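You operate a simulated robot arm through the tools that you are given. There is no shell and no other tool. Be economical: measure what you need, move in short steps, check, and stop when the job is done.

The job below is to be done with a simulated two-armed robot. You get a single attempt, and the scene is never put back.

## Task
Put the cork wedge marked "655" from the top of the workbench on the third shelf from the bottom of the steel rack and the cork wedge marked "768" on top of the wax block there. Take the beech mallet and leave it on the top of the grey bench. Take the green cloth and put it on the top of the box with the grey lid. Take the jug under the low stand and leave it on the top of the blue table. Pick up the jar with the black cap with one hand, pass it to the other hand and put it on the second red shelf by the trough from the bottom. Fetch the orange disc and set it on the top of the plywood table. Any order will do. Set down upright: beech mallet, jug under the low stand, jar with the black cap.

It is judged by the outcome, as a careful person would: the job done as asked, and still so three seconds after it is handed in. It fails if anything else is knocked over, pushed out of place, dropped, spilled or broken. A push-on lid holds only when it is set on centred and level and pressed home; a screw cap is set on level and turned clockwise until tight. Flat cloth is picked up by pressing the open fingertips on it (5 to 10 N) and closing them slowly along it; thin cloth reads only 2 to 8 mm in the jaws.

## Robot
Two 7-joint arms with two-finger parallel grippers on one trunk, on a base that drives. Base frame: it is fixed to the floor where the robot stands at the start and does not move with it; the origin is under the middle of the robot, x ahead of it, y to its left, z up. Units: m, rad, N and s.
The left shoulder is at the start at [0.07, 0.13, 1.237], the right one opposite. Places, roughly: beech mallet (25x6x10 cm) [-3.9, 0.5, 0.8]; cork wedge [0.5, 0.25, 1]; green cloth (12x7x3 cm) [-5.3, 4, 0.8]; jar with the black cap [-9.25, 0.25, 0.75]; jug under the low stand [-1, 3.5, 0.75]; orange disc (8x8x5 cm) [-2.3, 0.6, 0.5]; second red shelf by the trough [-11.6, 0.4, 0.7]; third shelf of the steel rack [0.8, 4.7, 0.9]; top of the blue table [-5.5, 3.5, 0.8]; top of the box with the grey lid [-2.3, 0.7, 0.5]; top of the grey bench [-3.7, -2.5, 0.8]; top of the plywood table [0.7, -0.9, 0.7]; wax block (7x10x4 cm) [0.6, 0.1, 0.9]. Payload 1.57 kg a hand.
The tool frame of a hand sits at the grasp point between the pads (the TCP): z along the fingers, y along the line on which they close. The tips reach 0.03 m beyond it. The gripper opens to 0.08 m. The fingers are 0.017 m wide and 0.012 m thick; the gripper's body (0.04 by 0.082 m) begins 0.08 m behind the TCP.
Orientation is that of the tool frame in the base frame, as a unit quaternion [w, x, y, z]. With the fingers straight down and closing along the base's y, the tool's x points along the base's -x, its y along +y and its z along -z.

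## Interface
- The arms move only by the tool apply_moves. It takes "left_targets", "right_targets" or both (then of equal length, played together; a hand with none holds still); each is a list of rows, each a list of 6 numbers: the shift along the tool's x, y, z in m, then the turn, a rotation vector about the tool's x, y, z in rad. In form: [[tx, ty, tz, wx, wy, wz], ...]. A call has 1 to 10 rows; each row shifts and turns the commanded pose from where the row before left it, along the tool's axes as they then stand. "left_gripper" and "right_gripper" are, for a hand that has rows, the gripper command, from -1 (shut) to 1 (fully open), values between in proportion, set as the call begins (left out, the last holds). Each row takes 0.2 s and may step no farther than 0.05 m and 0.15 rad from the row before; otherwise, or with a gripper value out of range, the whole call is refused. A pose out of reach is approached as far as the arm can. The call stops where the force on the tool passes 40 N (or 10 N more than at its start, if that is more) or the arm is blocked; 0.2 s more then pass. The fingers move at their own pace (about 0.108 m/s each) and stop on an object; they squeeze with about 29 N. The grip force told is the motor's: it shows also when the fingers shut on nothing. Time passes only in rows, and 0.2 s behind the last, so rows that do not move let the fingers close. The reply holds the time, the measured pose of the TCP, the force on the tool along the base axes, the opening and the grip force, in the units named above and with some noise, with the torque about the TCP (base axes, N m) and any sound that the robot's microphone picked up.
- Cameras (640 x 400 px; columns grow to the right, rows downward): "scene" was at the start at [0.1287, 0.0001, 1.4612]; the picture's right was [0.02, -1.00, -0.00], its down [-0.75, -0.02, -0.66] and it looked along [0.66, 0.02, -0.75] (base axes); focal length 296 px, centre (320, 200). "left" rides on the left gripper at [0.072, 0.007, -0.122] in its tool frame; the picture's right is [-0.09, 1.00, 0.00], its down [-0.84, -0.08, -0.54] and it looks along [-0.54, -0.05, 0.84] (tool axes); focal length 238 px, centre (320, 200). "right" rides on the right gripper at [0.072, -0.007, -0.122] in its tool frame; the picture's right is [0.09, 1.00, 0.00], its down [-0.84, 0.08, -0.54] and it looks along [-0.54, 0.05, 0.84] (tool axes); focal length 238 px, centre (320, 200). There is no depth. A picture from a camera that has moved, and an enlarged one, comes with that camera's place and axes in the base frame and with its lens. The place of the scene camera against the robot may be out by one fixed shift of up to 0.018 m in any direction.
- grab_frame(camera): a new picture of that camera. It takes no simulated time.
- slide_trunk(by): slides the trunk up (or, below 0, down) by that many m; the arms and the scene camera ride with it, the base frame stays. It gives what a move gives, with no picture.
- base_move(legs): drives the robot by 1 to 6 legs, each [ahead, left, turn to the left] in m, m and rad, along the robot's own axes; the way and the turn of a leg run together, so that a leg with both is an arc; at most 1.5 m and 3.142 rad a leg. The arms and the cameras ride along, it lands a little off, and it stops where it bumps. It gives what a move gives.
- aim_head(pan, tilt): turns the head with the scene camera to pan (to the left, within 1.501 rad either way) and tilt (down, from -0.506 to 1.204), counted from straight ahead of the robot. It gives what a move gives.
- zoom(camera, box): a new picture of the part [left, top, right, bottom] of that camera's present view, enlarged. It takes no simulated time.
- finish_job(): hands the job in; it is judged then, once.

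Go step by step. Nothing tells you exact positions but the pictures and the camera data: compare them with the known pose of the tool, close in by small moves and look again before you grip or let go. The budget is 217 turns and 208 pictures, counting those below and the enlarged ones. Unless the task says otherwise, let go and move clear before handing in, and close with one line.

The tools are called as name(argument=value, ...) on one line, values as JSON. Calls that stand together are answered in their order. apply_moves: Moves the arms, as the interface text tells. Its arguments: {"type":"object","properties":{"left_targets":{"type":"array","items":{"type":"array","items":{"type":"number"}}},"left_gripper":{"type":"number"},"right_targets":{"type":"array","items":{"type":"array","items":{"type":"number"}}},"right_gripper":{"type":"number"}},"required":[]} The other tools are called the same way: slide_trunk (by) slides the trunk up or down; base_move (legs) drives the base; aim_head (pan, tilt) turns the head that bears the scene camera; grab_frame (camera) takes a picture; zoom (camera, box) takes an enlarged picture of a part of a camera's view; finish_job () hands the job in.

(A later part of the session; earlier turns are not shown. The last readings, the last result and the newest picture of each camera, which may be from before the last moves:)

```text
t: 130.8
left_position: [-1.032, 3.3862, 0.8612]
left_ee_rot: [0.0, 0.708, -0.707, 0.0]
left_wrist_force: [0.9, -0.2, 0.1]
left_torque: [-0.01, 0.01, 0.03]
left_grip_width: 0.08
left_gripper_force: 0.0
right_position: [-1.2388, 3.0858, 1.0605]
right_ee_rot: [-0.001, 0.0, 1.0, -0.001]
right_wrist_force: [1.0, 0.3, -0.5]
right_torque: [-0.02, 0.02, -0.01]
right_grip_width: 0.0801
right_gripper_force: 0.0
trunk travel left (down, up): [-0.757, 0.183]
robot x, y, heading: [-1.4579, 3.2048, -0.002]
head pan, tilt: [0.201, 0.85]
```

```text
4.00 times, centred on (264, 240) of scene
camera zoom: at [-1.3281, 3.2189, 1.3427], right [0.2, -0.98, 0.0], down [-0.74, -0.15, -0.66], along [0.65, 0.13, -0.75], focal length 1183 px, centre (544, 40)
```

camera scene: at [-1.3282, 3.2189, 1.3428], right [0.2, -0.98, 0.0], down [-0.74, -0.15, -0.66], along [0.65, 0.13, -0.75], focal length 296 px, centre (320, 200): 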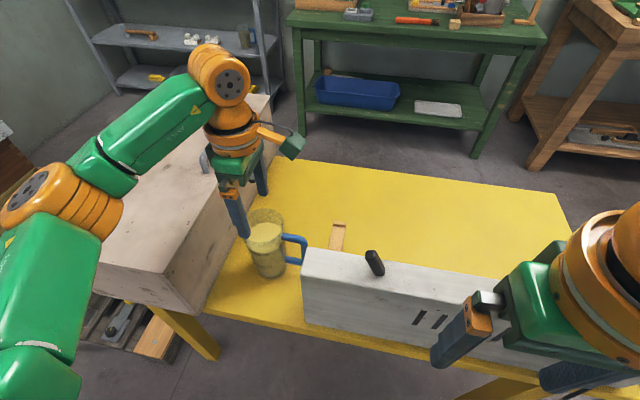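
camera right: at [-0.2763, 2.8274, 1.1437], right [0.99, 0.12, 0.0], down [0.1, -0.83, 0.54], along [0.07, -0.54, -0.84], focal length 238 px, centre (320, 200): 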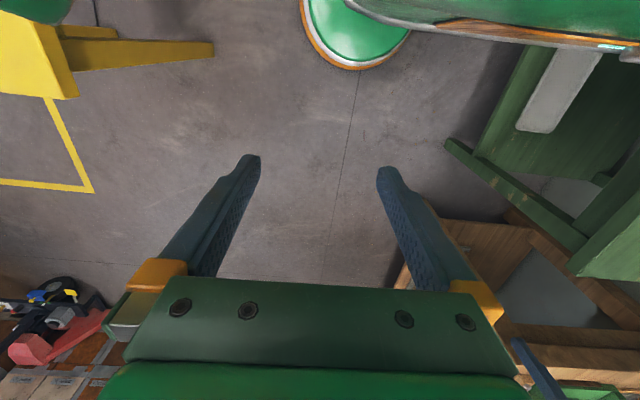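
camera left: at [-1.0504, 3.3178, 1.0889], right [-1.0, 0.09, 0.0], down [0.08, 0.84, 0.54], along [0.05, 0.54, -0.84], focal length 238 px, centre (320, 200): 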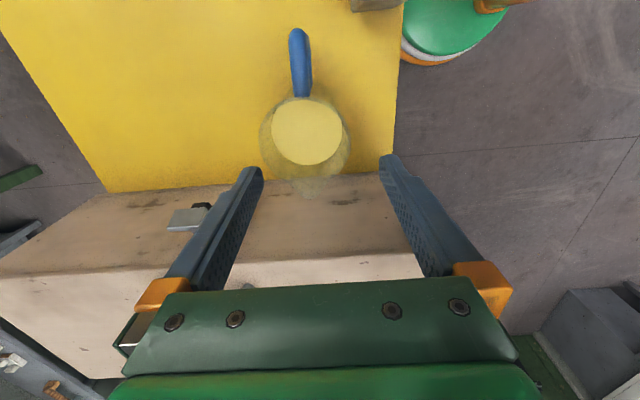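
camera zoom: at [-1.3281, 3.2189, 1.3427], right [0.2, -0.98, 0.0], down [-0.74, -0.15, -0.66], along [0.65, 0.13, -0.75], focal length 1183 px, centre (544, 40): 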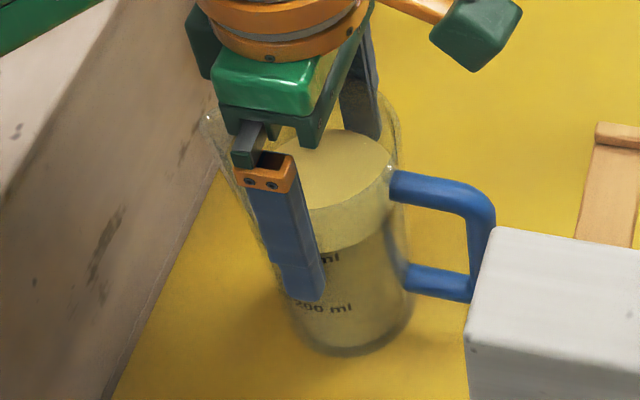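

Fingers straddle the jug. A further 8 mm and close.

apply_moves(left_targets=[[0, 0, 0.008, 0, 0, 0], [0, 0, 0, 0, 0, 0]])

apply_moves(left_targets=[[0, 0, 0, 0, 0, 0], [0, 0, 0, 0, 0, 0], [0, 0, 0, 0, 0, 0]], left_gripper=-1)

apply_moves(left_targets=[[0, 0, -0.01, 0, 0, 0], [0, 0, -0.015, 0, 0, 0], [0, 0, -0.015, 0, 0, 0], [0, 0, 0, 0, 0, 0]])

grab_frame(camera="scene")

```text
t: 131.4
left_position: [-1.0307, 3.3858, 0.8527]
left_ee_rot: [0.0, 0.708, -0.706, 0.0]
left_wrist_force: [-0.1, 0.3, 0.6]
left_torque: [0.01, 0.04, -0.01]
left_grip_width: 0.0801
left_gripper_force: 0.0
right_position: [-1.2406, 3.0848, 1.0618]
right_ee_rot: [0.0, 0.0, 1.0, 0.0]
right_wrist_force: [0.5, 0.0, -0.5]
right_torque: [0.02, -0.04, 0.01]
right_grip_width: 0.0799
right_gripper_force: 0.1
trunk travel left (down, up): [-0.757, 0.183]
robot x, y, heading: [-1.4526, 3.206, -0.003]
head pan, tilt: [0.201, 0.85]
```

```text
t: 132.2
left_position: [-1.0314, 3.3854, 0.854]
left_ee_rot: [0.001, 0.708, -0.706, 0.0]
left_wrist_force: [1.6, 0.9, 0.8]
left_torque: [0.0, 0.09, 0.0]
left_grip_width: 0.0764
left_gripper_force: 28.9
right_position: [-1.2401, 3.086, 1.061]
right_ee_rot: [0.0, 0.0, 1.0, 0.0]
right_wrist_force: [-0.2, 0.2, -0.6]
right_torque: [0.01, 0.04, 0.0]
right_grip_width: 0.0799
right_gripper_force: 0.0
trunk travel left (down, up): [-0.757, 0.183]
robot x, y, heading: [-1.4585, 3.204, 0.001]
head pan, tilt: [0.201, 0.85]
```

```text
t: 133.2
left_position: [-1.0298, 3.3862, 0.8936]
left_ee_rot: [0.001, 0.708, -0.706, -0.002]
left_wrist_force: [0.2, -0.2, -6.4]
left_torque: [0.02, 0.02, -0.01]
left_grip_width: 0.0764
left_gripper_force: 29.4
right_position: [-1.2387, 3.0855, 1.0623]
right_ee_rot: [-0.001, 0.001, 1.0, 0.001]
right_wrist_force: [-0.2, 0.6, -0.2]
right_torque: [0.02, 0.01, -0.02]
right_grip_width: 0.0804
right_gripper_force: 0.1
trunk travel left (down, up): [-0.757, 0.183]
robot x, y, heading: [-1.4539, 3.2054, 0.002]
head pan, tilt: [0.201, 0.85]
```

```text
154 pictures are left
camera scene: at [-1.3264, 3.2197, 1.3425], right [0.2, -0.98, 0.0], down [-0.74, -0.15, -0.66], along [0.65, 0.13, -0.75], focal length 296 px, centre (320, 200)
```

scene: 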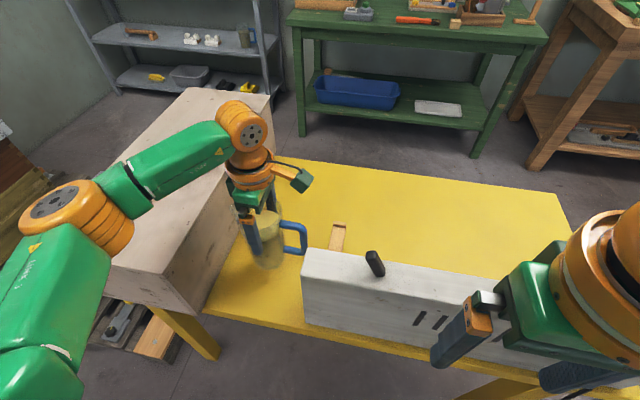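

The jug is held (about 6.4 N) and level. I'll raise the trunk, back out and turn to face −x.

slide_trunk(by=0.16)

base_move(legs=[[-0.6, 0, 0], [0, 0, 1.571], [0, 0, 1.571]])

aim_head(pan=0, tilt=0.4)

grab_frame(camera="scene")

```text
t: 135.1
left_position: [-1.0301, 3.3867, 1.0528]
left_ee_rot: [0.001, 0.708, -0.706, -0.001]
left_wrist_force: [0.0, 0.4, -6.9]
left_torque: [0.06, 0.01, -0.01]
left_grip_width: 0.0762
left_gripper_force: 29.4
right_position: [-1.2382, 3.0871, 1.221]
right_ee_rot: [-0.001, 0.0, 1.0, 0.0]
right_wrist_force: [-0.7, -0.1, -0.1]
right_torque: [-0.03, 0.04, 0.01]
right_grip_width: 0.0799
right_gripper_force: 0.0
trunk travel left (down, up): [-0.917, 0.023]
robot x, y, heading: [-1.4543, 3.2014, -0.001]
head pan, tilt: [0.201, 0.85]
```

```text
t: 146.0
left_position: [-2.4852, 3.0339, 1.0531]
left_ee_rot: [0.001, 0.715, 0.699, 0.001]
left_wrist_force: [-0.1, -0.4, -5.9]
left_torque: [-0.11, -0.01, 0.03]
left_grip_width: 0.0762
left_gripper_force: 29.2
right_position: [-2.2689, 3.3292, 1.2213]
right_ee_rot: [-0.001, 1.0, -0.012, 0.002]
right_wrist_force: [0.2, -0.2, 0.0]
right_torque: [0.02, -0.02, 0.02]
right_grip_width: 0.0801
right_gripper_force: 0.1
trunk travel left (down, up): [-0.917, 0.023]
robot x, y, heading: [-2.0536, 3.2052, 3.116]
head pan, tilt: [0.201, 0.85]
```

```text
t: 146.9
left_position: [-2.4849, 3.0342, 1.0535]
left_ee_rot: [0.002, 0.716, 0.698, 0.001]
left_wrist_force: [0.5, -0.3, -6.0]
left_torque: [-0.02, -0.02, 0.01]
left_grip_width: 0.0762
left_gripper_force: 28.8
right_position: [-2.2674, 3.328, 1.221]
right_ee_rot: [0.0, 1.0, -0.012, 0.001]
right_wrist_force: [0.0, 0.2, -0.3]
right_torque: [-0.01, 0.01, 0.01]
right_grip_width: 0.0799
right_gripper_force: 0.0
trunk travel left (down, up): [-0.917, 0.023]
robot x, y, heading: [-2.055, 3.2054, 3.116]
head pan, tilt: [0.0, 0.4]
```

```text
153 pictures are left
camera scene: at [-2.1999, 3.2048, 1.5416], right [0.02, 1.0, 0.0], down [0.39, -0.01, -0.92], along [-0.92, 0.02, -0.39], focal length 296 px, centre (320, 200)
```

scene: 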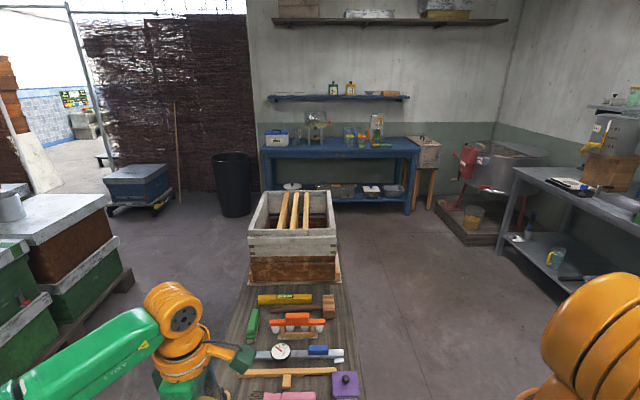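

The blue table's front edge is near x≈−5.0. I'll pass north of the small table towards it.

base_move(legs=[[0, -0.7, 0.025], [1.4, 0, 0], [0.5, 0, 0]])

grab_frame(camera="scene")

```text
t: 159.9
left_position: [-4.3673, 3.7254, 1.0542]
left_ee_rot: [0.001, 0.706, 0.709, 0.002]
left_wrist_force: [-0.9, -0.7, -6.4]
left_torque: [-0.05, 0.02, -0.01]
left_grip_width: 0.0764
left_gripper_force: 29.0
right_position: [-4.1598, 4.0254, 1.2219]
right_ee_rot: [0.0, 1.0, 0.0, -0.001]
right_wrist_force: [1.3, 0.1, -0.2]
right_torque: [0.0, -0.01, 0.0]
right_grip_width: 0.0799
right_gripper_force: 0.0
trunk travel left (down, up): [-0.917, 0.023]
robot x, y, heading: [-3.9506, 3.9085, -3.136]
head pan, tilt: [0.0, 0.4]
```

```text
152 pictures are left
camera scene: at [-4.087, 3.9048, 1.5419], right [0.0, 1.0, 0.0], down [0.39, 0.0, -0.92], along [-0.92, 0.0, -0.39], focal length 296 px, centre (320, 200)
```

scene: 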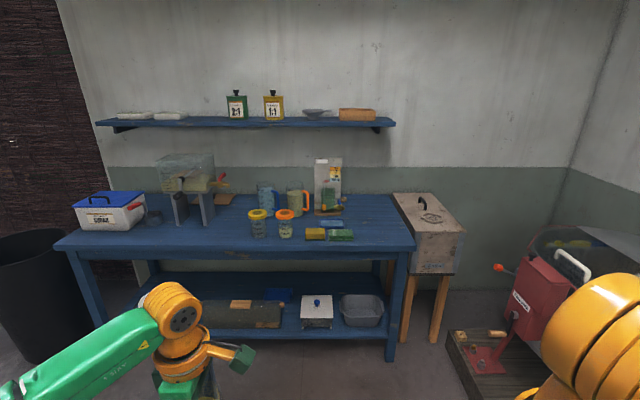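

zoom(camera="scene", box=[220, 150, 428, 280])

```text
3.08 times, centred on (324, 215) of scene
camera zoom: at [-4.087, 3.9048, 1.5419], right [0.0, 1.0, 0.0], down [0.39, 0.0, -0.92], along [-0.92, 0.0, -0.39], focal length 910 px, centre (308, 154)
```

zoom: 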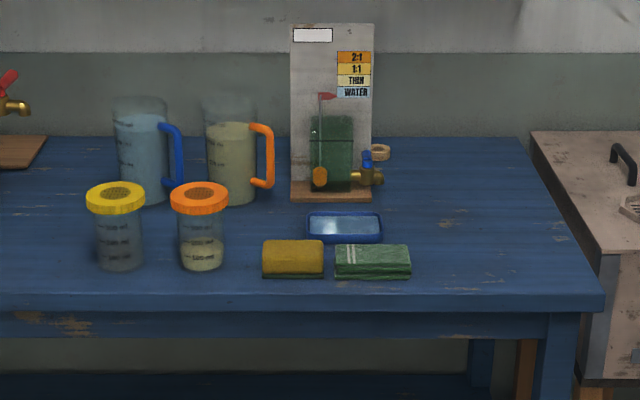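

The blue table is clear at its right end (y≈4.2), and the green cloth is at about (−5.36, 4.0) in front. I'll bring the jug over the free right end.

base_move(legs=[[0.4, -0.46, 0], [0.55, 0, 0]])

aim_head(pan=0.2, tilt=0.85)

grab_frame(camera="scene")

grab_frame(camera="left")

```text
t: 166.1
left_position: [-5.321, 4.1785, 1.0539]
left_ee_rot: [0.0, 0.705, 0.709, 0.001]
left_wrist_force: [0.8, 0.4, -6.8]
left_torque: [-0.07, 0.02, 0.0]
left_grip_width: 0.0763
left_gripper_force: 28.7
right_position: [-5.1131, 4.4785, 1.2218]
right_ee_rot: [0.001, 1.0, 0.002, 0.0]
right_wrist_force: [0.8, -1.3, -0.1]
right_torque: [-0.03, 0.01, -0.01]
right_grip_width: 0.0802
right_gripper_force: 0.0
trunk travel left (down, up): [-0.917, 0.023]
robot x, y, heading: [-4.8993, 4.3603, -3.141]
head pan, tilt: [0.0, 0.4]
```

```text
t: 167.0
left_position: [-5.3228, 4.1791, 1.0533]
left_ee_rot: [0.001, 0.705, 0.709, 0.001]
left_wrist_force: [-0.2, 0.5, -7.2]
left_torque: [-0.05, -0.02, 0.01]
left_grip_width: 0.0761
left_gripper_force: 28.3
right_position: [-5.1161, 4.4783, 1.2212]
right_ee_rot: [0.0, 1.0, 0.002, 0.001]
right_wrist_force: [0.8, 0.4, -0.6]
right_torque: [-0.02, -0.01, -0.03]
right_grip_width: 0.0801
right_gripper_force: 0.0
trunk travel left (down, up): [-0.917, 0.023]
robot x, y, heading: [-4.8962, 4.3622, -3.138]
head pan, tilt: [0.201, 0.85]
```

```text
150 pictures are left
camera scene: at [-5.0279, 4.3419, 1.5026], right [-0.2, 0.98, 0.0], down [0.74, 0.15, -0.66], along [-0.65, -0.13, -0.75], focal length 296 px, centre (320, 200)
```

scene: 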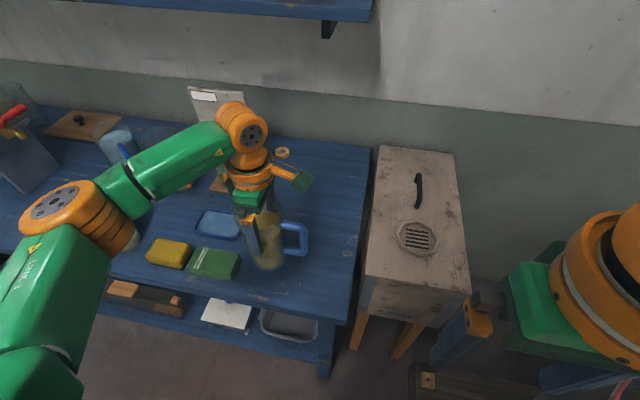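

```text
149 pictures are left
camera left: at [-5.3178, 4.2495, 1.175], right [1.0, -0.09, 0.0], down [-0.07, -0.84, 0.54], along [-0.04, -0.54, -0.84], focal length 238 px, centre (320, 200)
```

left: 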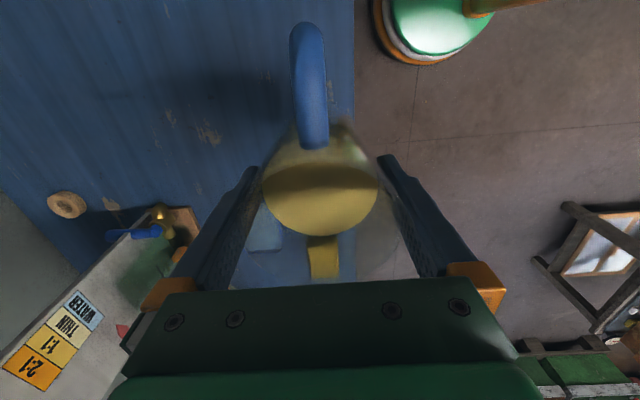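

The table's front edge is at x≈−5.27. I'll move 8 cm forward, then lower the trunk.

base_move(legs=[[0.085, 0.0, 0]])

slide_trunk(by=-0.135)

grab_frame(camera="scene")

```text
t: 168.1
left_position: [-5.4005, 4.1775, 1.0556]
left_ee_rot: [-0.002, 0.705, 0.71, -0.002]
left_wrist_force: [1.0, 1.1, -5.8]
left_torque: [-0.06, 0.05, -0.01]
left_grip_width: 0.076
left_gripper_force: 28.4
right_position: [-5.1909, 4.4781, 1.2213]
right_ee_rot: [0.0, 1.0, 0.002, -0.004]
right_wrist_force: [1.0, -1.4, 1.0]
right_torque: [-0.03, 0.07, 0.02]
right_grip_width: 0.08
right_gripper_force: 0.1
trunk travel left (down, up): [-0.917, 0.023]
robot x, y, heading: [-4.9815, 4.3567, -3.137]
head pan, tilt: [0.201, 0.85]
```

```text
t: 169.7
left_position: [-5.4063, 4.1769, 0.9187]
left_ee_rot: [0.002, 0.704, 0.71, 0.002]
left_wrist_force: [0.6, 0.9, -6.4]
left_torque: [-0.04, -0.01, 0.01]
left_grip_width: 0.0761
left_gripper_force: 29.0
right_position: [-5.2002, 4.4782, 1.0863]
right_ee_rot: [0.0, 1.0, 0.003, 0.0]
right_wrist_force: [0.1, -0.9, 0.5]
right_torque: [-0.01, -0.02, 0.0]
right_grip_width: 0.0801
right_gripper_force: 0.1
trunk travel left (down, up): [-0.782, 0.158]
robot x, y, heading: [-4.9798, 4.3607, -3.136]
head pan, tilt: [0.201, 0.85]
```

```text
148 pictures are left
camera scene: at [-5.1112, 4.3414, 1.3676], right [-0.2, 0.98, 0.0], down [0.74, 0.15, -0.66], along [-0.64, -0.13, -0.75], focal length 296 px, centre (320, 200)
```

scene: 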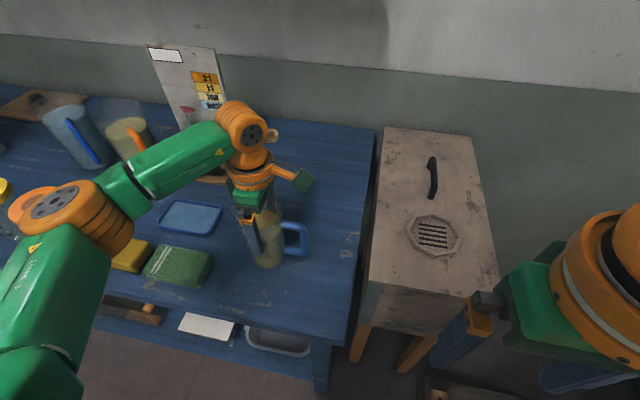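

apply_moves(left_targets=[[0, 0, 0.006, 0, 0, 0], [0, 0, 0.004, 0, 0, 0], [0, 0, 0.003, 0, 0, 0], [0, 0, 0, 0, 0, 0]])

zoom(camera="scene", box=[200, 180, 328, 280])

```text
t: 170.5
left_position: [-5.4045, 4.1788, 0.9103]
left_ee_rot: [-0.005, 0.704, 0.71, -0.003]
left_wrist_force: [2.3, 0.5, 18.5]
left_torque: [0.31, -0.69, -0.04]
left_grip_width: 0.0765
left_gripper_force: 28.5
right_position: [-5.1924, 4.4786, 1.0877]
right_ee_rot: [0.001, 1.0, 0.001, -0.002]
right_wrist_force: [-0.5, -0.8, -0.5]
right_torque: [0.03, 0.02, 0.02]
right_grip_width: 0.0799
right_gripper_force: 0.0
trunk travel left (down, up): [-0.782, 0.158]
robot x, y, heading: [-4.985, 4.3616, -3.137]
head pan, tilt: [0.201, 0.85]
stopped in row 4 (left hand): the force on the tool passed its limit at 44 N (the readings are from after the stop); the commanded pose is now the measured one
```

```text
4.00 times, centred on (264, 230) of scene
camera zoom: at [-5.1046, 4.343, 1.3682], right [-0.2, 0.98, 0.0], down [0.73, 0.15, -0.66], along [-0.65, -0.14, -0.75], focal length 1183 px, centre (544, 80)
```

zoom: 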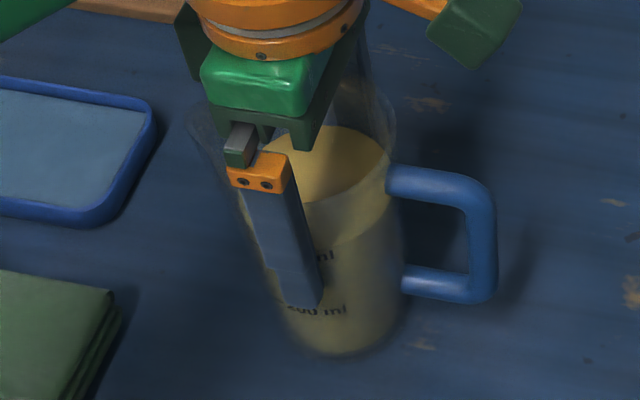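

Touched down. I'll ease by 1 mm, open fully and rise straight up.

apply_moves(left_targets=[[0, 0, -0.001, 0, 0, 0], [0, 0, 0, 0, 0, 0]])

apply_moves(left_targets=[[0, 0, 0, 0, 0, 0], [0, 0, 0, 0, 0, 0], [0, 0, 0, 0, 0, 0]], left_gripper=1)

zoom(camera="left", box=[240, 80, 400, 200])

```text
t: 171.1
left_position: [-5.4063, 4.179, 0.9101]
left_ee_rot: [-0.004, 0.705, 0.71, -0.002]
left_wrist_force: [0.7, 0.4, 14.1]
left_torque: [0.35, -0.49, -0.04]
left_grip_width: 0.0765
left_gripper_force: 28.6
right_position: [-5.1953, 4.4809, 1.0887]
right_ee_rot: [0.001, 1.0, 0.003, -0.002]
right_wrist_force: [-0.3, -0.1, -0.2]
right_torque: [0.0, 0.02, -0.01]
right_grip_width: 0.08
right_gripper_force: 0.1
trunk travel left (down, up): [-0.782, 0.158]
robot x, y, heading: [-4.9819, 4.3585, -3.135]
head pan, tilt: [0.201, 0.85]
```

```text
t: 171.9
left_position: [-5.4079, 4.178, 0.9097]
left_ee_rot: [-0.003, 0.705, 0.71, -0.001]
left_wrist_force: [-0.5, -0.5, 0.4]
left_torque: [0.01, 0.0, 0.0]
left_grip_width: 0.0803
left_gripper_force: 0.1
right_position: [-5.1975, 4.4791, 1.0872]
right_ee_rot: [-0.001, 1.0, 0.003, -0.001]
right_wrist_force: [1.1, -0.6, -0.2]
right_torque: [0.01, 0.0, -0.06]
right_grip_width: 0.0802
right_gripper_force: 0.1
trunk travel left (down, up): [-0.782, 0.158]
robot x, y, heading: [-4.9814, 4.3595, -3.138]
head pan, tilt: [0.201, 0.85]
```

```text
3.33 times, centred on (320, 140) of left
camera zoom: at [-5.4004, 4.2494, 1.0316], right [1.0, -0.09, -0.01], down [-0.07, -0.84, 0.54], along [-0.05, -0.54, -0.84], focal length 794 px, centre (320, 400)
```

zoom: 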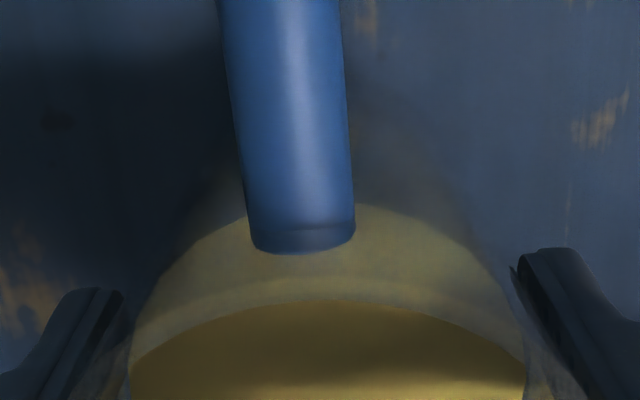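

apply_moves(left_targets=[[0, 0, -0.01, 0, 0, 0], [0, 0, -0.015, 0, 0, 0], [0, 0, -0.02, 0, 0, 0], [0, 0, -0.025, 0, 0, 0], [0, 0, -0.025, 0, 0, 0], [0, 0, -0.025, 0, 0, 0], [0, 0, -0.02, 0, 0, 0], [0, 0, 0, 0, 0, 0]])

grab_frame(camera="scene")

```text
t: 173.7
left_position: [-5.407, 4.1767, 1.0495]
left_ee_rot: [-0.002, 0.705, 0.709, -0.001]
left_wrist_force: [0.2, 0.0, 0.1]
left_torque: [0.0, 0.0, -0.01]
left_grip_width: 0.0802
left_gripper_force: 0.0
right_position: [-5.1986, 4.4782, 1.0857]
right_ee_rot: [0.0, 1.0, 0.003, 0.0]
right_wrist_force: [-0.7, -1.0, -0.2]
right_torque: [0.02, -0.02, -0.03]
right_grip_width: 0.0796
right_gripper_force: 0.2
trunk travel left (down, up): [-0.782, 0.158]
robot x, y, heading: [-4.9845, 4.358, -3.139]
head pan, tilt: [0.201, 0.85]
```

```text
145 pictures are left
camera scene: at [-5.1097, 4.3419, 1.3677], right [-0.2, 0.98, 0.0], down [0.74, 0.15, -0.66], along [-0.65, -0.14, -0.75], focal length 296 px, centre (320, 200)
```

scene: 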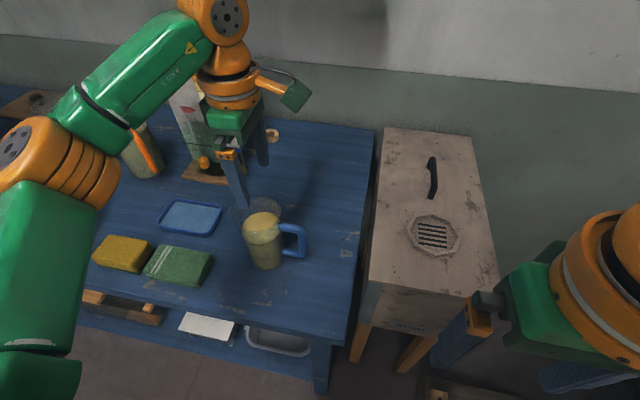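

The jug stands upright on the blue table. Now the cloth: a folded bundle centred at (−5.344, 4.002), 7 cm along x, so the current hand orientation suits. I'll shift the base left and hover over it.

base_move(legs=[[0, 0.17, 0]])

apply_moves(left_targets=[[0, 0.03, 0, 0, 0, 0], [0, 0.03, 0, 0, 0, 0], [0, 0, 0.04, 0, 0, 0], [0, 0, 0.04, 0, 0, 0], [0, 0, 0, 0, 0, 0]])

grab_frame(camera="left")

grab_frame(camera="scene")

```text
t: 175.2
left_position: [-5.4064, 4.0124, 1.0498]
left_ee_rot: [-0.001, 0.705, 0.709, -0.003]
left_wrist_force: [-0.3, 0.7, -0.8]
left_torque: [-0.04, 0.0, 0.01]
left_grip_width: 0.08
left_gripper_force: 0.1
right_position: [-5.1975, 4.3126, 1.086]
right_ee_rot: [0.001, 1.0, 0.003, -0.001]
right_wrist_force: [-0.2, 0.5, 0.6]
right_torque: [-0.01, -0.01, -0.01]
right_grip_width: 0.08
right_gripper_force: 0.0
trunk travel left (down, up): [-0.782, 0.158]
robot x, y, heading: [-4.9827, 4.1914, -3.135]
head pan, tilt: [0.201, 0.85]
```

```text
t: 176.4
left_position: [-5.3453, 4.0095, 0.9695]
left_ee_rot: [-0.002, 0.704, 0.71, -0.001]
left_wrist_force: [0.6, -0.2, 0.2]
left_torque: [-0.01, 0.04, -0.03]
left_grip_width: 0.0801
left_gripper_force: 0.0
right_position: [-5.1964, 4.3101, 1.0855]
right_ee_rot: [0.001, 1.0, 0.002, 0.0]
right_wrist_force: [-0.9, 0.4, -0.2]
right_torque: [-0.04, 0.01, -0.01]
right_grip_width: 0.0803
right_gripper_force: 0.0
trunk travel left (down, up): [-0.782, 0.158]
robot x, y, heading: [-4.9783, 4.1924, -3.133]
head pan, tilt: [0.201, 0.85]
```

```text
144 pictures are left
camera left: at [-5.3391, 4.0805, 1.0923], right [1.0, -0.09, -0.01], down [-0.07, -0.84, 0.54], along [-0.05, -0.54, -0.84], focal length 238 px, centre (320, 200)
```

left: 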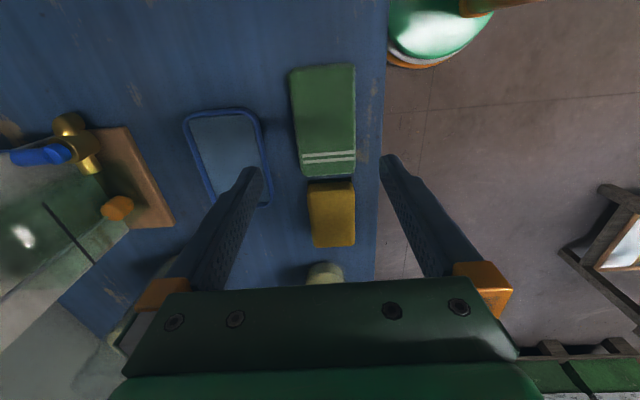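

```text
143 pictures are left
camera scene: at [-5.108, 4.1737, 1.3678], right [-0.2, 0.98, 0.0], down [0.74, 0.15, -0.66], along [-0.65, -0.13, -0.75], focal length 296 px, centre (320, 200)
```

scene: 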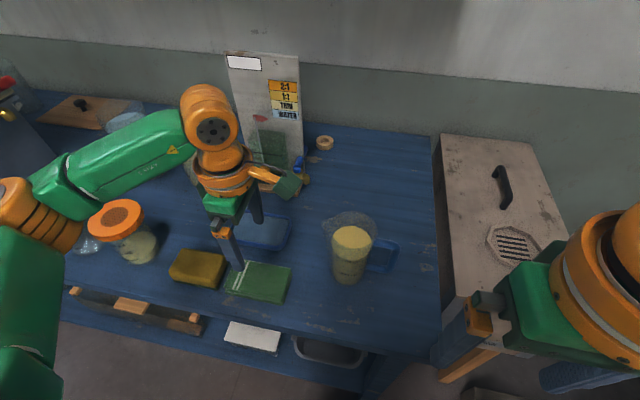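

Aligned over the cloth. I'll descend with fingers straddling its 7 cm width.

apply_moves(left_targets=[[0, 0.003, 0.03, 0, 0, 0], [0, 0, 0.03, 0, 0, 0], [0, 0, 0.03, 0, 0, 0], [0, 0, 0.015, 0, 0, 0], [0, 0, 0.01, 0, 0, 0], [0, 0, 0, 0, 0, 0]])

grab_frame(camera="left")

zoom(camera="scene", box=[190, 220, 318, 320])

```text
t: 177.8
left_position: [-5.3441, 4.01, 0.8549]
left_ee_rot: [-0.002, 0.705, 0.709, -0.002]
left_wrist_force: [0.2, 0.4, -0.1]
left_torque: [-0.02, -0.03, 0.01]
left_grip_width: 0.0799
left_gripper_force: 0.0
right_position: [-5.1963, 4.3102, 1.0857]
right_ee_rot: [0.001, 1.0, 0.001, 0.001]
right_wrist_force: [-0.4, -1.0, -0.4]
right_torque: [-0.03, 0.0, -0.01]
right_grip_width: 0.0803
right_gripper_force: 0.0
trunk travel left (down, up): [-0.782, 0.158]
robot x, y, heading: [-4.9796, 4.1938, -3.134]
head pan, tilt: [0.201, 0.85]
```

```text
142 pictures are left
camera left: at [-5.3371, 4.0811, 0.9772], right [1.0, -0.09, -0.01], down [-0.07, -0.84, 0.54], along [-0.05, -0.54, -0.84], focal length 238 px, centre (320, 200)
```

left: 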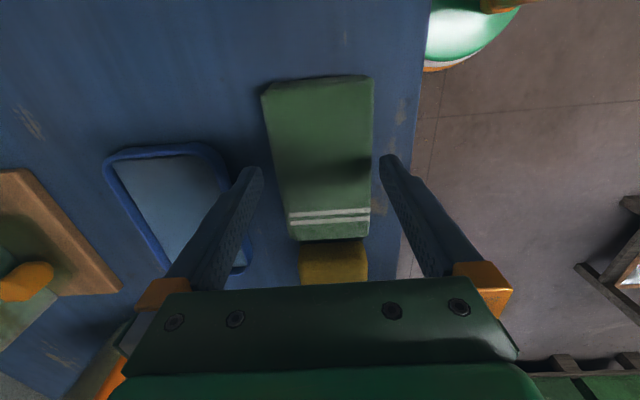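

```text
4.00 times, centred on (254, 270) of scene
camera zoom: at [-5.1087, 4.1733, 1.3677], right [-0.2, 0.98, 0.0], down [0.74, 0.15, -0.66], along [-0.65, -0.13, -0.75], focal length 1183 px, centre (584, -80)
```

zoom: 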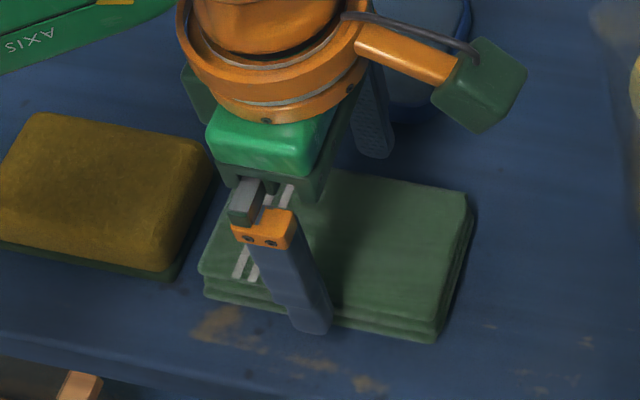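

apply_moves(left_targets=[[-0.004, 0, 0.009, 0, 0, 0], [0, 0, 0, 0, 0, 0]])

apply_moves(left_targets=[[0, 0, 0, 0, 0, 0], [0, 0, 0, 0, 0, 0], [0, 0, 0, 0, 0, 0], [0, 0, 0, 0, 0, 0]], left_gripper=-1)

apply_moves(left_targets=[[0, 0, -0.015, 0, 0, 0], [0, 0, -0.02, 0, 0, 0], [0, 0, -0.02, 0, 0, 0], [0, 0, -0.02, 0, 0, 0], [0, 0, 0, 0, 0, 0]])

grab_frame(camera="scene")

```text
t: 178.4
left_position: [-5.3447, 4.0054, 0.8455]
left_ee_rot: [-0.002, 0.704, 0.71, -0.001]
left_wrist_force: [-0.3, 0.0, 0.7]
left_torque: [-0.03, -0.01, -0.03]
left_grip_width: 0.08
left_gripper_force: 0.0
right_position: [-5.1982, 4.3093, 1.0854]
right_ee_rot: [0.001, 1.0, 0.002, 0.0]
right_wrist_force: [0.8, 0.8, -0.4]
right_torque: [0.0, 0.01, -0.04]
right_grip_width: 0.0799
right_gripper_force: 0.0
trunk travel left (down, up): [-0.782, 0.158]
robot x, y, heading: [-4.9825, 4.1923, -3.139]
head pan, tilt: [0.201, 0.85]
```

```text
t: 179.4
left_position: [-5.3428, 4.0069, 0.8452]
left_ee_rot: [-0.003, 0.706, 0.708, -0.001]
left_wrist_force: [0.7, 0.4, 0.5]
left_torque: [0.01, 0.01, 0.05]
left_grip_width: 0.0669
left_gripper_force: 28.8
right_position: [-5.197, 4.3105, 1.087]
right_ee_rot: [0.0, 1.0, 0.002, 0.0]
right_wrist_force: [-0.3, -0.4, 0.2]
right_torque: [0.0, 0.03, -0.02]
right_grip_width: 0.0799
right_gripper_force: 0.0
trunk travel left (down, up): [-0.782, 0.158]
robot x, y, heading: [-4.9814, 4.1919, -3.134]
head pan, tilt: [0.201, 0.85]
```

```text
t: 180.6
left_position: [-5.3435, 4.0065, 0.9216]
left_ee_rot: [-0.003, 0.705, 0.709, -0.001]
left_wrist_force: [-0.2, 1.3, -0.9]
left_torque: [0.03, -0.02, 0.01]
left_grip_width: 0.067
left_gripper_force: 29.1
right_position: [-5.1968, 4.3096, 1.0862]
right_ee_rot: [0.0, 1.0, 0.003, 0.0]
right_wrist_force: [-0.6, -0.1, -1.1]
right_torque: [0.02, 0.05, -0.02]
right_grip_width: 0.0803
right_gripper_force: 0.0
trunk travel left (down, up): [-0.782, 0.158]
robot x, y, heading: [-4.9843, 4.1877, -3.134]
head pan, tilt: [0.201, 0.85]
```

```text
140 pictures are left
camera scene: at [-5.1088, 4.1732, 1.3677], right [-0.2, 0.98, 0.0], down [0.74, 0.15, -0.66], along [-0.65, -0.13, -0.75], focal length 296 px, centre (320, 200)
```

scene: 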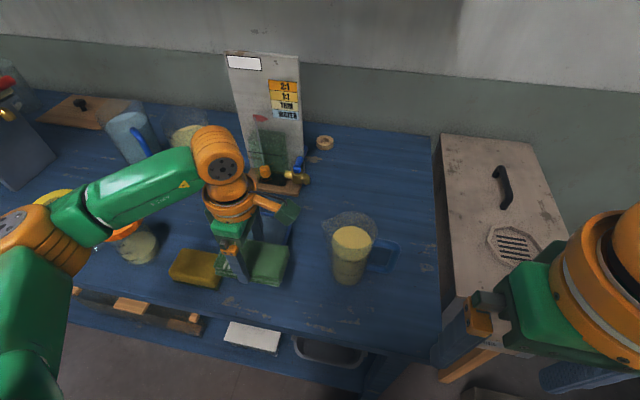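

The cloth is held as a bundle (6.7 cm). I'll raise the trunk and drive back east, then south towards the box with the grey lid.

slide_trunk(by=0.12)

base_move(legs=[[-1.4, 0.1, 0], [-1.38, 0.1, 0], [0, 0, 1.571], [1.4, 0, 0]])

aim_head(pan=0, tilt=0.4)

grab_frame(camera="scene")

```text
t: 182.1
left_position: [-5.343, 4.0061, 1.0418]
left_ee_rot: [-0.003, 0.705, 0.71, -0.001]
left_wrist_force: [-0.5, 0.5, -0.8]
left_torque: [0.02, 0.02, 0.0]
left_grip_width: 0.0668
left_gripper_force: 29.3
right_position: [-5.1973, 4.3099, 1.2059]
right_ee_rot: [0.0, 1.0, 0.002, 0.0]
right_wrist_force: [0.0, 0.2, 0.5]
right_torque: [-0.01, -0.01, 0.01]
right_grip_width: 0.0801
right_gripper_force: 0.1
trunk travel left (down, up): [-0.902, 0.038]
robot x, y, heading: [-4.982, 4.1924, -3.145]
head pan, tilt: [0.201, 0.85]
```

```text
t: 206.0
left_position: [-1.9736, 2.2706, 1.0399]
left_ee_rot: [-0.001, -0.015, 1.0, -0.003]
left_wrist_force: [0.6, -0.4, -0.1]
left_torque: [-0.02, -0.03, 0.0]
left_grip_width: 0.067
left_gripper_force: 29.0
right_position: [-2.2804, 2.4111, 1.2069]
right_ee_rot: [0.0, 0.697, 0.717, 0.0]
right_wrist_force: [0.2, 0.3, -0.3]
right_torque: [-0.02, -0.01, -0.03]
right_grip_width: 0.08
right_gripper_force: 0.1
trunk travel left (down, up): [-0.902, 0.038]
robot x, y, heading: [-2.1655, 2.6272, -1.544]
head pan, tilt: [0.201, 0.85]
```

```text
t: 206.9
left_position: [-1.9752, 2.2702, 1.0411]
left_ee_rot: [-0.001, -0.014, 1.0, -0.002]
left_wrist_force: [-0.1, -0.1, -0.7]
left_torque: [-0.04, -0.02, 0.03]
left_grip_width: 0.067
left_gripper_force: 28.7
right_position: [-2.2823, 2.4106, 1.2062]
right_ee_rot: [0.0, 0.698, 0.716, 0.001]
right_wrist_force: [-0.1, -0.3, -0.5]
right_torque: [0.03, -0.04, 0.0]
right_grip_width: 0.0797
right_gripper_force: 0.0
trunk travel left (down, up): [-0.902, 0.038]
robot x, y, heading: [-2.1687, 2.6256, -1.543]
head pan, tilt: [0.0, 0.4]
```

```text
139 pictures are left
camera scene: at [-2.1635, 2.4833, 1.5268], right [-1.0, -0.03, 0.0], down [-0.01, 0.39, -0.92], along [0.02, -0.92, -0.39], focal length 296 px, centre (320, 200)
```

scene: 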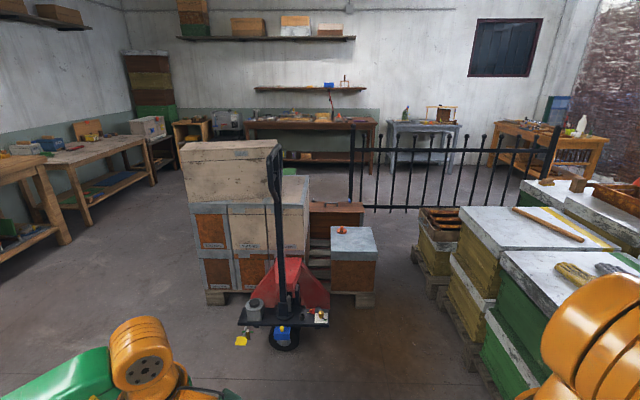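

The box with the grey lid, with the orange disc on it, is right of the crates at about (−2.33, 0.72). The mallet seems to lie on the hive to the right. I'll zoom in.

zoom(camera="scene", box=[230, 190, 422, 350])

zoom(camera="scene", box=[400, 170, 640, 320])

```text
2.50 times, centred on (326, 270) of scene
camera zoom: at [-2.1635, 2.4833, 1.5268], right [-1.0, -0.03, 0.0], down [-0.01, 0.39, -0.92], along [0.02, -0.92, -0.39], focal length 740 px, centre (305, 25)
```

zoom: 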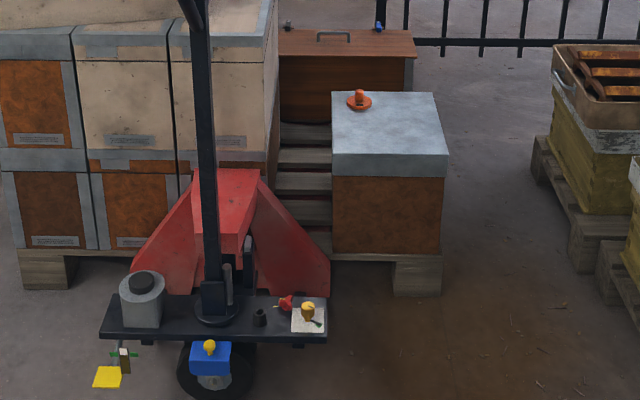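

```text
2.67 times, centred on (520, 245) of scene
camera zoom: at [-2.1635, 2.4833, 1.5268], right [-1.0, -0.03, 0.0], down [-0.01, 0.39, -0.92], along [0.02, -0.92, -0.39], focal length 789 px, centre (-213, 80)
```

zoom: 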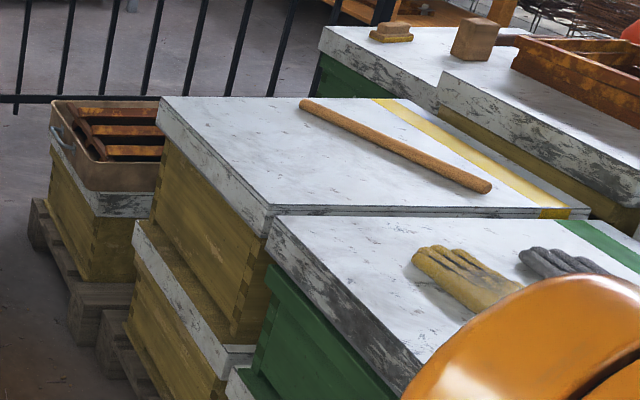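

The disc has a knob and sits on the lid at about (−2.27, 0.68). I'll drive in between the pallet jack and the hives, facing −y.

base_move(legs=[[0, -0.37, -0.028], [1.1, 0, 0]])

aim_head(pan=0.3, tilt=0.85)

grab_frame(camera="scene")

```text
t: 214.5
left_position: [-2.3615, 1.158, 1.0413]
left_ee_rot: [0.0, 0.002, 1.0, -0.003]
left_wrist_force: [-0.1, -0.7, 0.2]
left_torque: [0.02, 0.0, 0.0]
left_grip_width: 0.0671
left_gripper_force: 29.3
right_position: [-2.6627, 1.3059, 1.2078]
right_ee_rot: [0.001, 0.709, 0.705, -0.001]
right_wrist_force: [-0.5, -0.1, -0.1]
right_torque: [-0.05, 0.01, -0.02]
right_grip_width: 0.0798
right_gripper_force: 0.1
trunk travel left (down, up): [-0.902, 0.038]
robot x, y, heading: [-2.545, 1.5175, -1.579]
head pan, tilt: [0.0, 0.4]
```

```text
t: 215.4
left_position: [-2.3609, 1.1571, 1.0417]
left_ee_rot: [-0.001, 0.002, 1.0, -0.002]
left_wrist_force: [0.2, 0.1, -1.4]
left_torque: [-0.01, -0.01, -0.01]
left_grip_width: 0.0669
left_gripper_force: 28.9
right_position: [-2.6636, 1.3048, 1.2067]
right_ee_rot: [0.0, 0.709, 0.705, 0.0]
right_wrist_force: [0.4, 0.1, 0.6]
right_torque: [0.01, -0.01, -0.02]
right_grip_width: 0.08
right_gripper_force: 0.1
trunk travel left (down, up): [-0.902, 0.038]
robot x, y, heading: [-2.5427, 1.5186, -1.579]
head pan, tilt: [0.3, 0.85]
```

```text
136 pictures are left
camera scene: at [-2.5205, 1.3921, 1.4878], right [-0.96, -0.29, 0.0], down [-0.22, 0.72, -0.66], along [0.19, -0.63, -0.75], focal length 296 px, centre (320, 200)
```

scene: 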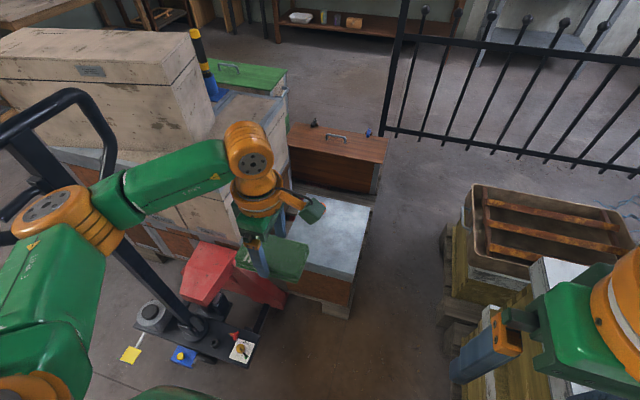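

Clearances look fine. I'll go forward to y≈1.17, then view the lid from above with the hand camera.

base_move(legs=[[0.34, 0, 0.008]])

slide_trunk(by=-0.25)

grab_frame(camera="scene")

grab_frame(camera="left")

```text
t: 217.7
left_position: [-2.3588, 0.8188, 1.041]
left_ee_rot: [-0.001, -0.001, 1.0, -0.003]
left_wrist_force: [0.1, -0.6, -0.9]
left_torque: [-0.04, 0.01, -0.01]
left_grip_width: 0.0667
left_gripper_force: 29.3
right_position: [-2.6626, 0.9666, 1.2073]
right_ee_rot: [0.0, 0.707, 0.707, 0.0]
right_wrist_force: [0.5, 0.7, -0.5]
right_torque: [-0.01, -0.01, 0.01]
right_grip_width: 0.0799
right_gripper_force: 0.1
trunk travel left (down, up): [-0.902, 0.038]
robot x, y, heading: [-2.5457, 1.1793, -1.566]
head pan, tilt: [0.3, 0.85]
```

```text
t: 220.2
left_position: [-2.3598, 0.8164, 0.7907]
left_ee_rot: [0.0, -0.001, 1.0, -0.003]
left_wrist_force: [0.7, -0.5, -1.0]
left_torque: [-0.02, 0.0, 0.02]
left_grip_width: 0.067
left_gripper_force: 28.9
right_position: [-2.6617, 0.9638, 0.9557]
right_ee_rot: [0.0, 0.707, 0.707, 0.0]
right_wrist_force: [-0.5, 0.6, 0.2]
right_torque: [-0.02, 0.0, -0.01]
right_grip_width: 0.0801
right_gripper_force: 0.1
trunk travel left (down, up): [-0.652, 0.288]
robot x, y, heading: [-2.5474, 1.1803, -1.568]
head pan, tilt: [0.3, 0.85]
```

```text
135 pictures are left
camera scene: at [-2.5201, 1.0519, 1.2378], right [-0.95, -0.3, 0.0], down [-0.22, 0.72, -0.66], along [0.2, -0.63, -0.75], focal length 296 px, centre (320, 200)
```

scene: 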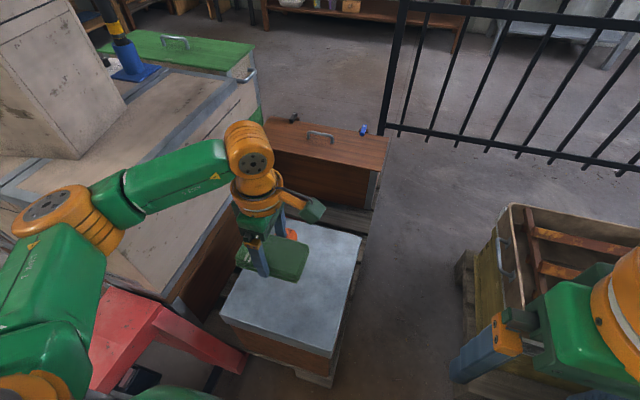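

```text
134 pictures are left
camera left: at [-2.4312, 0.823, 0.9136], right [0.09, 1.0, -0.01], down [0.84, -0.07, 0.54], along [0.54, -0.05, -0.84], focal length 238 px, centre (320, 200)
```

left: 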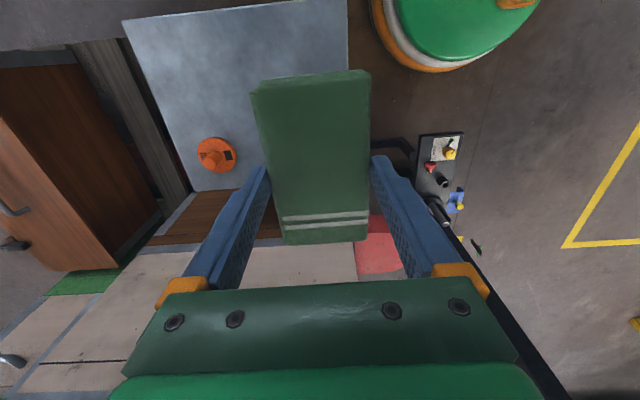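

The disc is at about (−2.288, 0.622). I'll put the cloth at about (−2.36, 0.765), in front of it. To keep the elbow clear of the crates I'll lower the trunk only a little and the arm the rest.

apply_moves(left_targets=[[0, -0.025, 0, 0, 0, 0], [0, -0.025, 0.02, 0, 0, 0], [0, 0, 0.03, 0, 0, 0], [0, 0, 0.03, 0, 0, 0], [0, 0, 0.03, 0, 0, 0], [0, 0, 0, 0, 0, 0]])

grab_frame(camera="scene")

```text
t: 221.6
left_position: [-2.3593, 0.7653, 0.6801]
left_ee_rot: [-0.001, -0.002, 1.0, -0.002]
left_wrist_force: [-0.4, -0.2, -0.5]
left_torque: [-0.05, -0.02, -0.01]
left_grip_width: 0.0669
left_gripper_force: 28.8
right_position: [-2.6627, 0.964, 0.9566]
right_ee_rot: [0.0, 0.706, 0.708, 0.0]
right_wrist_force: [0.0, 0.4, 0.2]
right_torque: [0.05, 0.04, 0.01]
right_grip_width: 0.0801
right_gripper_force: 0.1
trunk travel left (down, up): [-0.652, 0.288]
robot x, y, heading: [-2.5399, 1.1803, -1.566]
head pan, tilt: [0.3, 0.85]
```

```text
133 pictures are left
camera scene: at [-2.5201, 1.052, 1.2378], right [-0.95, -0.3, 0.0], down [-0.22, 0.72, -0.66], along [0.2, -0.63, -0.75], focal length 296 px, centre (320, 200)
```

scene: 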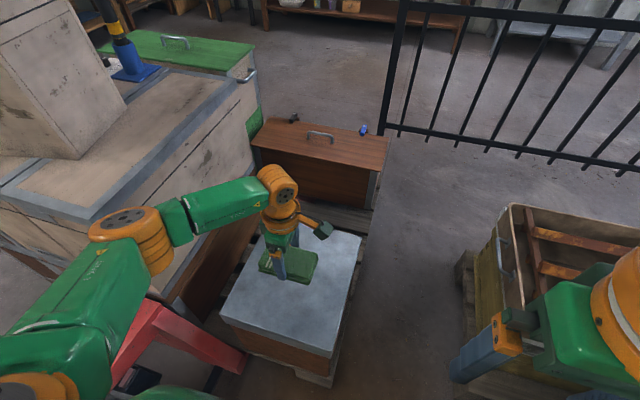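

apply_moves(left_targets=[[0, 0, 0.03, 0, 0, 0], [0, 0, 0.03, 0, 0, 0], [0, 0, 0, 0, 0, 0]])

slide_trunk(by=-0.06)

grab_frame(camera="scene")

```text
t: 222.4
left_position: [-2.359, 0.7664, 0.6215]
left_ee_rot: [-0.001, -0.002, 1.0, -0.003]
left_wrist_force: [0.1, 0.0, -0.4]
left_torque: [0.0, -0.01, 0.03]
left_grip_width: 0.067
left_gripper_force: 29.1
right_position: [-2.6625, 0.9645, 0.9567]
right_ee_rot: [0.0, 0.707, 0.708, -0.001]
right_wrist_force: [-0.1, 0.1, -0.2]
right_torque: [-0.01, 0.06, 0.0]
right_grip_width: 0.08
right_gripper_force: 0.1
trunk travel left (down, up): [-0.652, 0.288]
robot x, y, heading: [-2.5424, 1.18, -1.564]
head pan, tilt: [0.3, 0.85]
```

```text
t: 223.4
left_position: [-2.3599, 0.7652, 0.5616]
left_ee_rot: [0.0, -0.002, 1.0, -0.002]
left_wrist_force: [0.7, 0.5, -0.3]
left_torque: [0.01, -0.02, -0.01]
left_grip_width: 0.0668
left_gripper_force: 29.3
right_position: [-2.6621, 0.9637, 0.8956]
right_ee_rot: [0.0, 0.706, 0.708, 0.0]
right_wrist_force: [0.0, 0.0, 0.4]
right_torque: [0.02, 0.0, 0.01]
right_grip_width: 0.0798
right_gripper_force: 0.0
trunk travel left (down, up): [-0.592, 0.348]
robot x, y, heading: [-2.5408, 1.1796, -1.566]
head pan, tilt: [0.3, 0.85]
```

```text
132 pictures are left
camera scene: at [-2.5201, 1.052, 1.1777], right [-0.95, -0.3, 0.0], down [-0.22, 0.72, -0.66], along [0.2, -0.63, -0.75], focal length 296 px, centre (320, 200)
```

scene: 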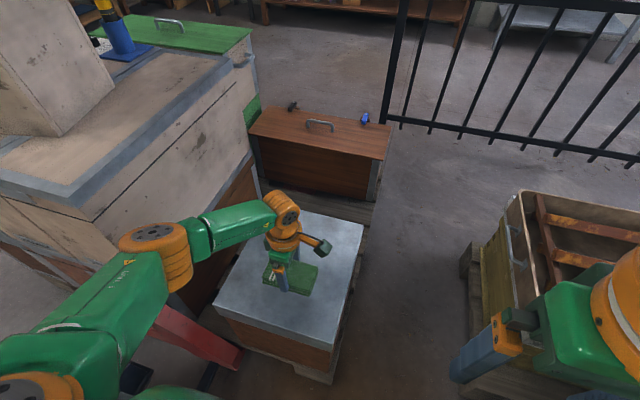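

apply_moves(left_targets=[[0, 0, 0.01, 0, 0, 0], [0, 0, 0.005, 0, 0, 0], [0, 0, 0, 0, 0, 0]])

zoom(camera="scene", box=[210, 210, 370, 320])

```text
t: 224.2
left_position: [-2.3599, 0.766, 0.5472]
left_ee_rot: [-0.001, -0.002, 1.0, -0.002]
left_wrist_force: [-0.1, -0.1, -0.6]
left_torque: [0.0, -0.01, 0.0]
left_grip_width: 0.0667
left_gripper_force: 28.9
right_position: [-2.6629, 0.9643, 0.8957]
right_ee_rot: [0.0, 0.707, 0.707, 0.0]
right_wrist_force: [0.1, -0.2, 0.9]
right_torque: [0.01, 0.0, 0.0]
right_grip_width: 0.0802
right_gripper_force: 0.1
trunk travel left (down, up): [-0.592, 0.348]
robot x, y, heading: [-2.5432, 1.1782, -1.571]
head pan, tilt: [0.3, 0.85]
```

```text
3.64 times, centred on (290, 265) of scene
camera zoom: at [-2.5201, 1.0518, 1.1777], right [-0.95, -0.3, 0.0], down [-0.22, 0.72, -0.66], along [0.2, -0.63, -0.75], focal length 1076 px, centre (429, -36)
```

zoom: 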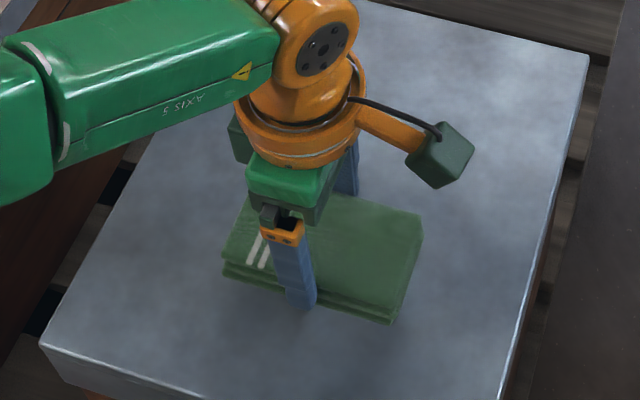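

apply_moves(left_targets=[[0, 0, 0.006, 0, 0, 0], [0, 0, 0.005, 0, 0, 0], [0, 0, 0.004, 0, 0, 0], [0, 0, 0, 0, 0, 0]])

```text
t: 225.2
left_position: [-2.36, 0.765, 0.5314]
left_ee_rot: [0.0, -0.001, 1.0, -0.003]
left_wrist_force: [-0.2, 0.9, -0.5]
left_torque: [-0.04, -0.03, -0.01]
left_grip_width: 0.0667
left_gripper_force: 28.8
right_position: [-2.6627, 0.9635, 0.8957]
right_ee_rot: [-0.001, 0.706, 0.708, 0.001]
right_wrist_force: [-0.1, -1.2, 0.8]
right_torque: [0.0, 0.01, -0.01]
right_grip_width: 0.0799
right_gripper_force: 0.1
trunk travel left (down, up): [-0.592, 0.348]
robot x, y, heading: [-2.543, 1.1791, -1.574]
head pan, tilt: [0.3, 0.85]
```

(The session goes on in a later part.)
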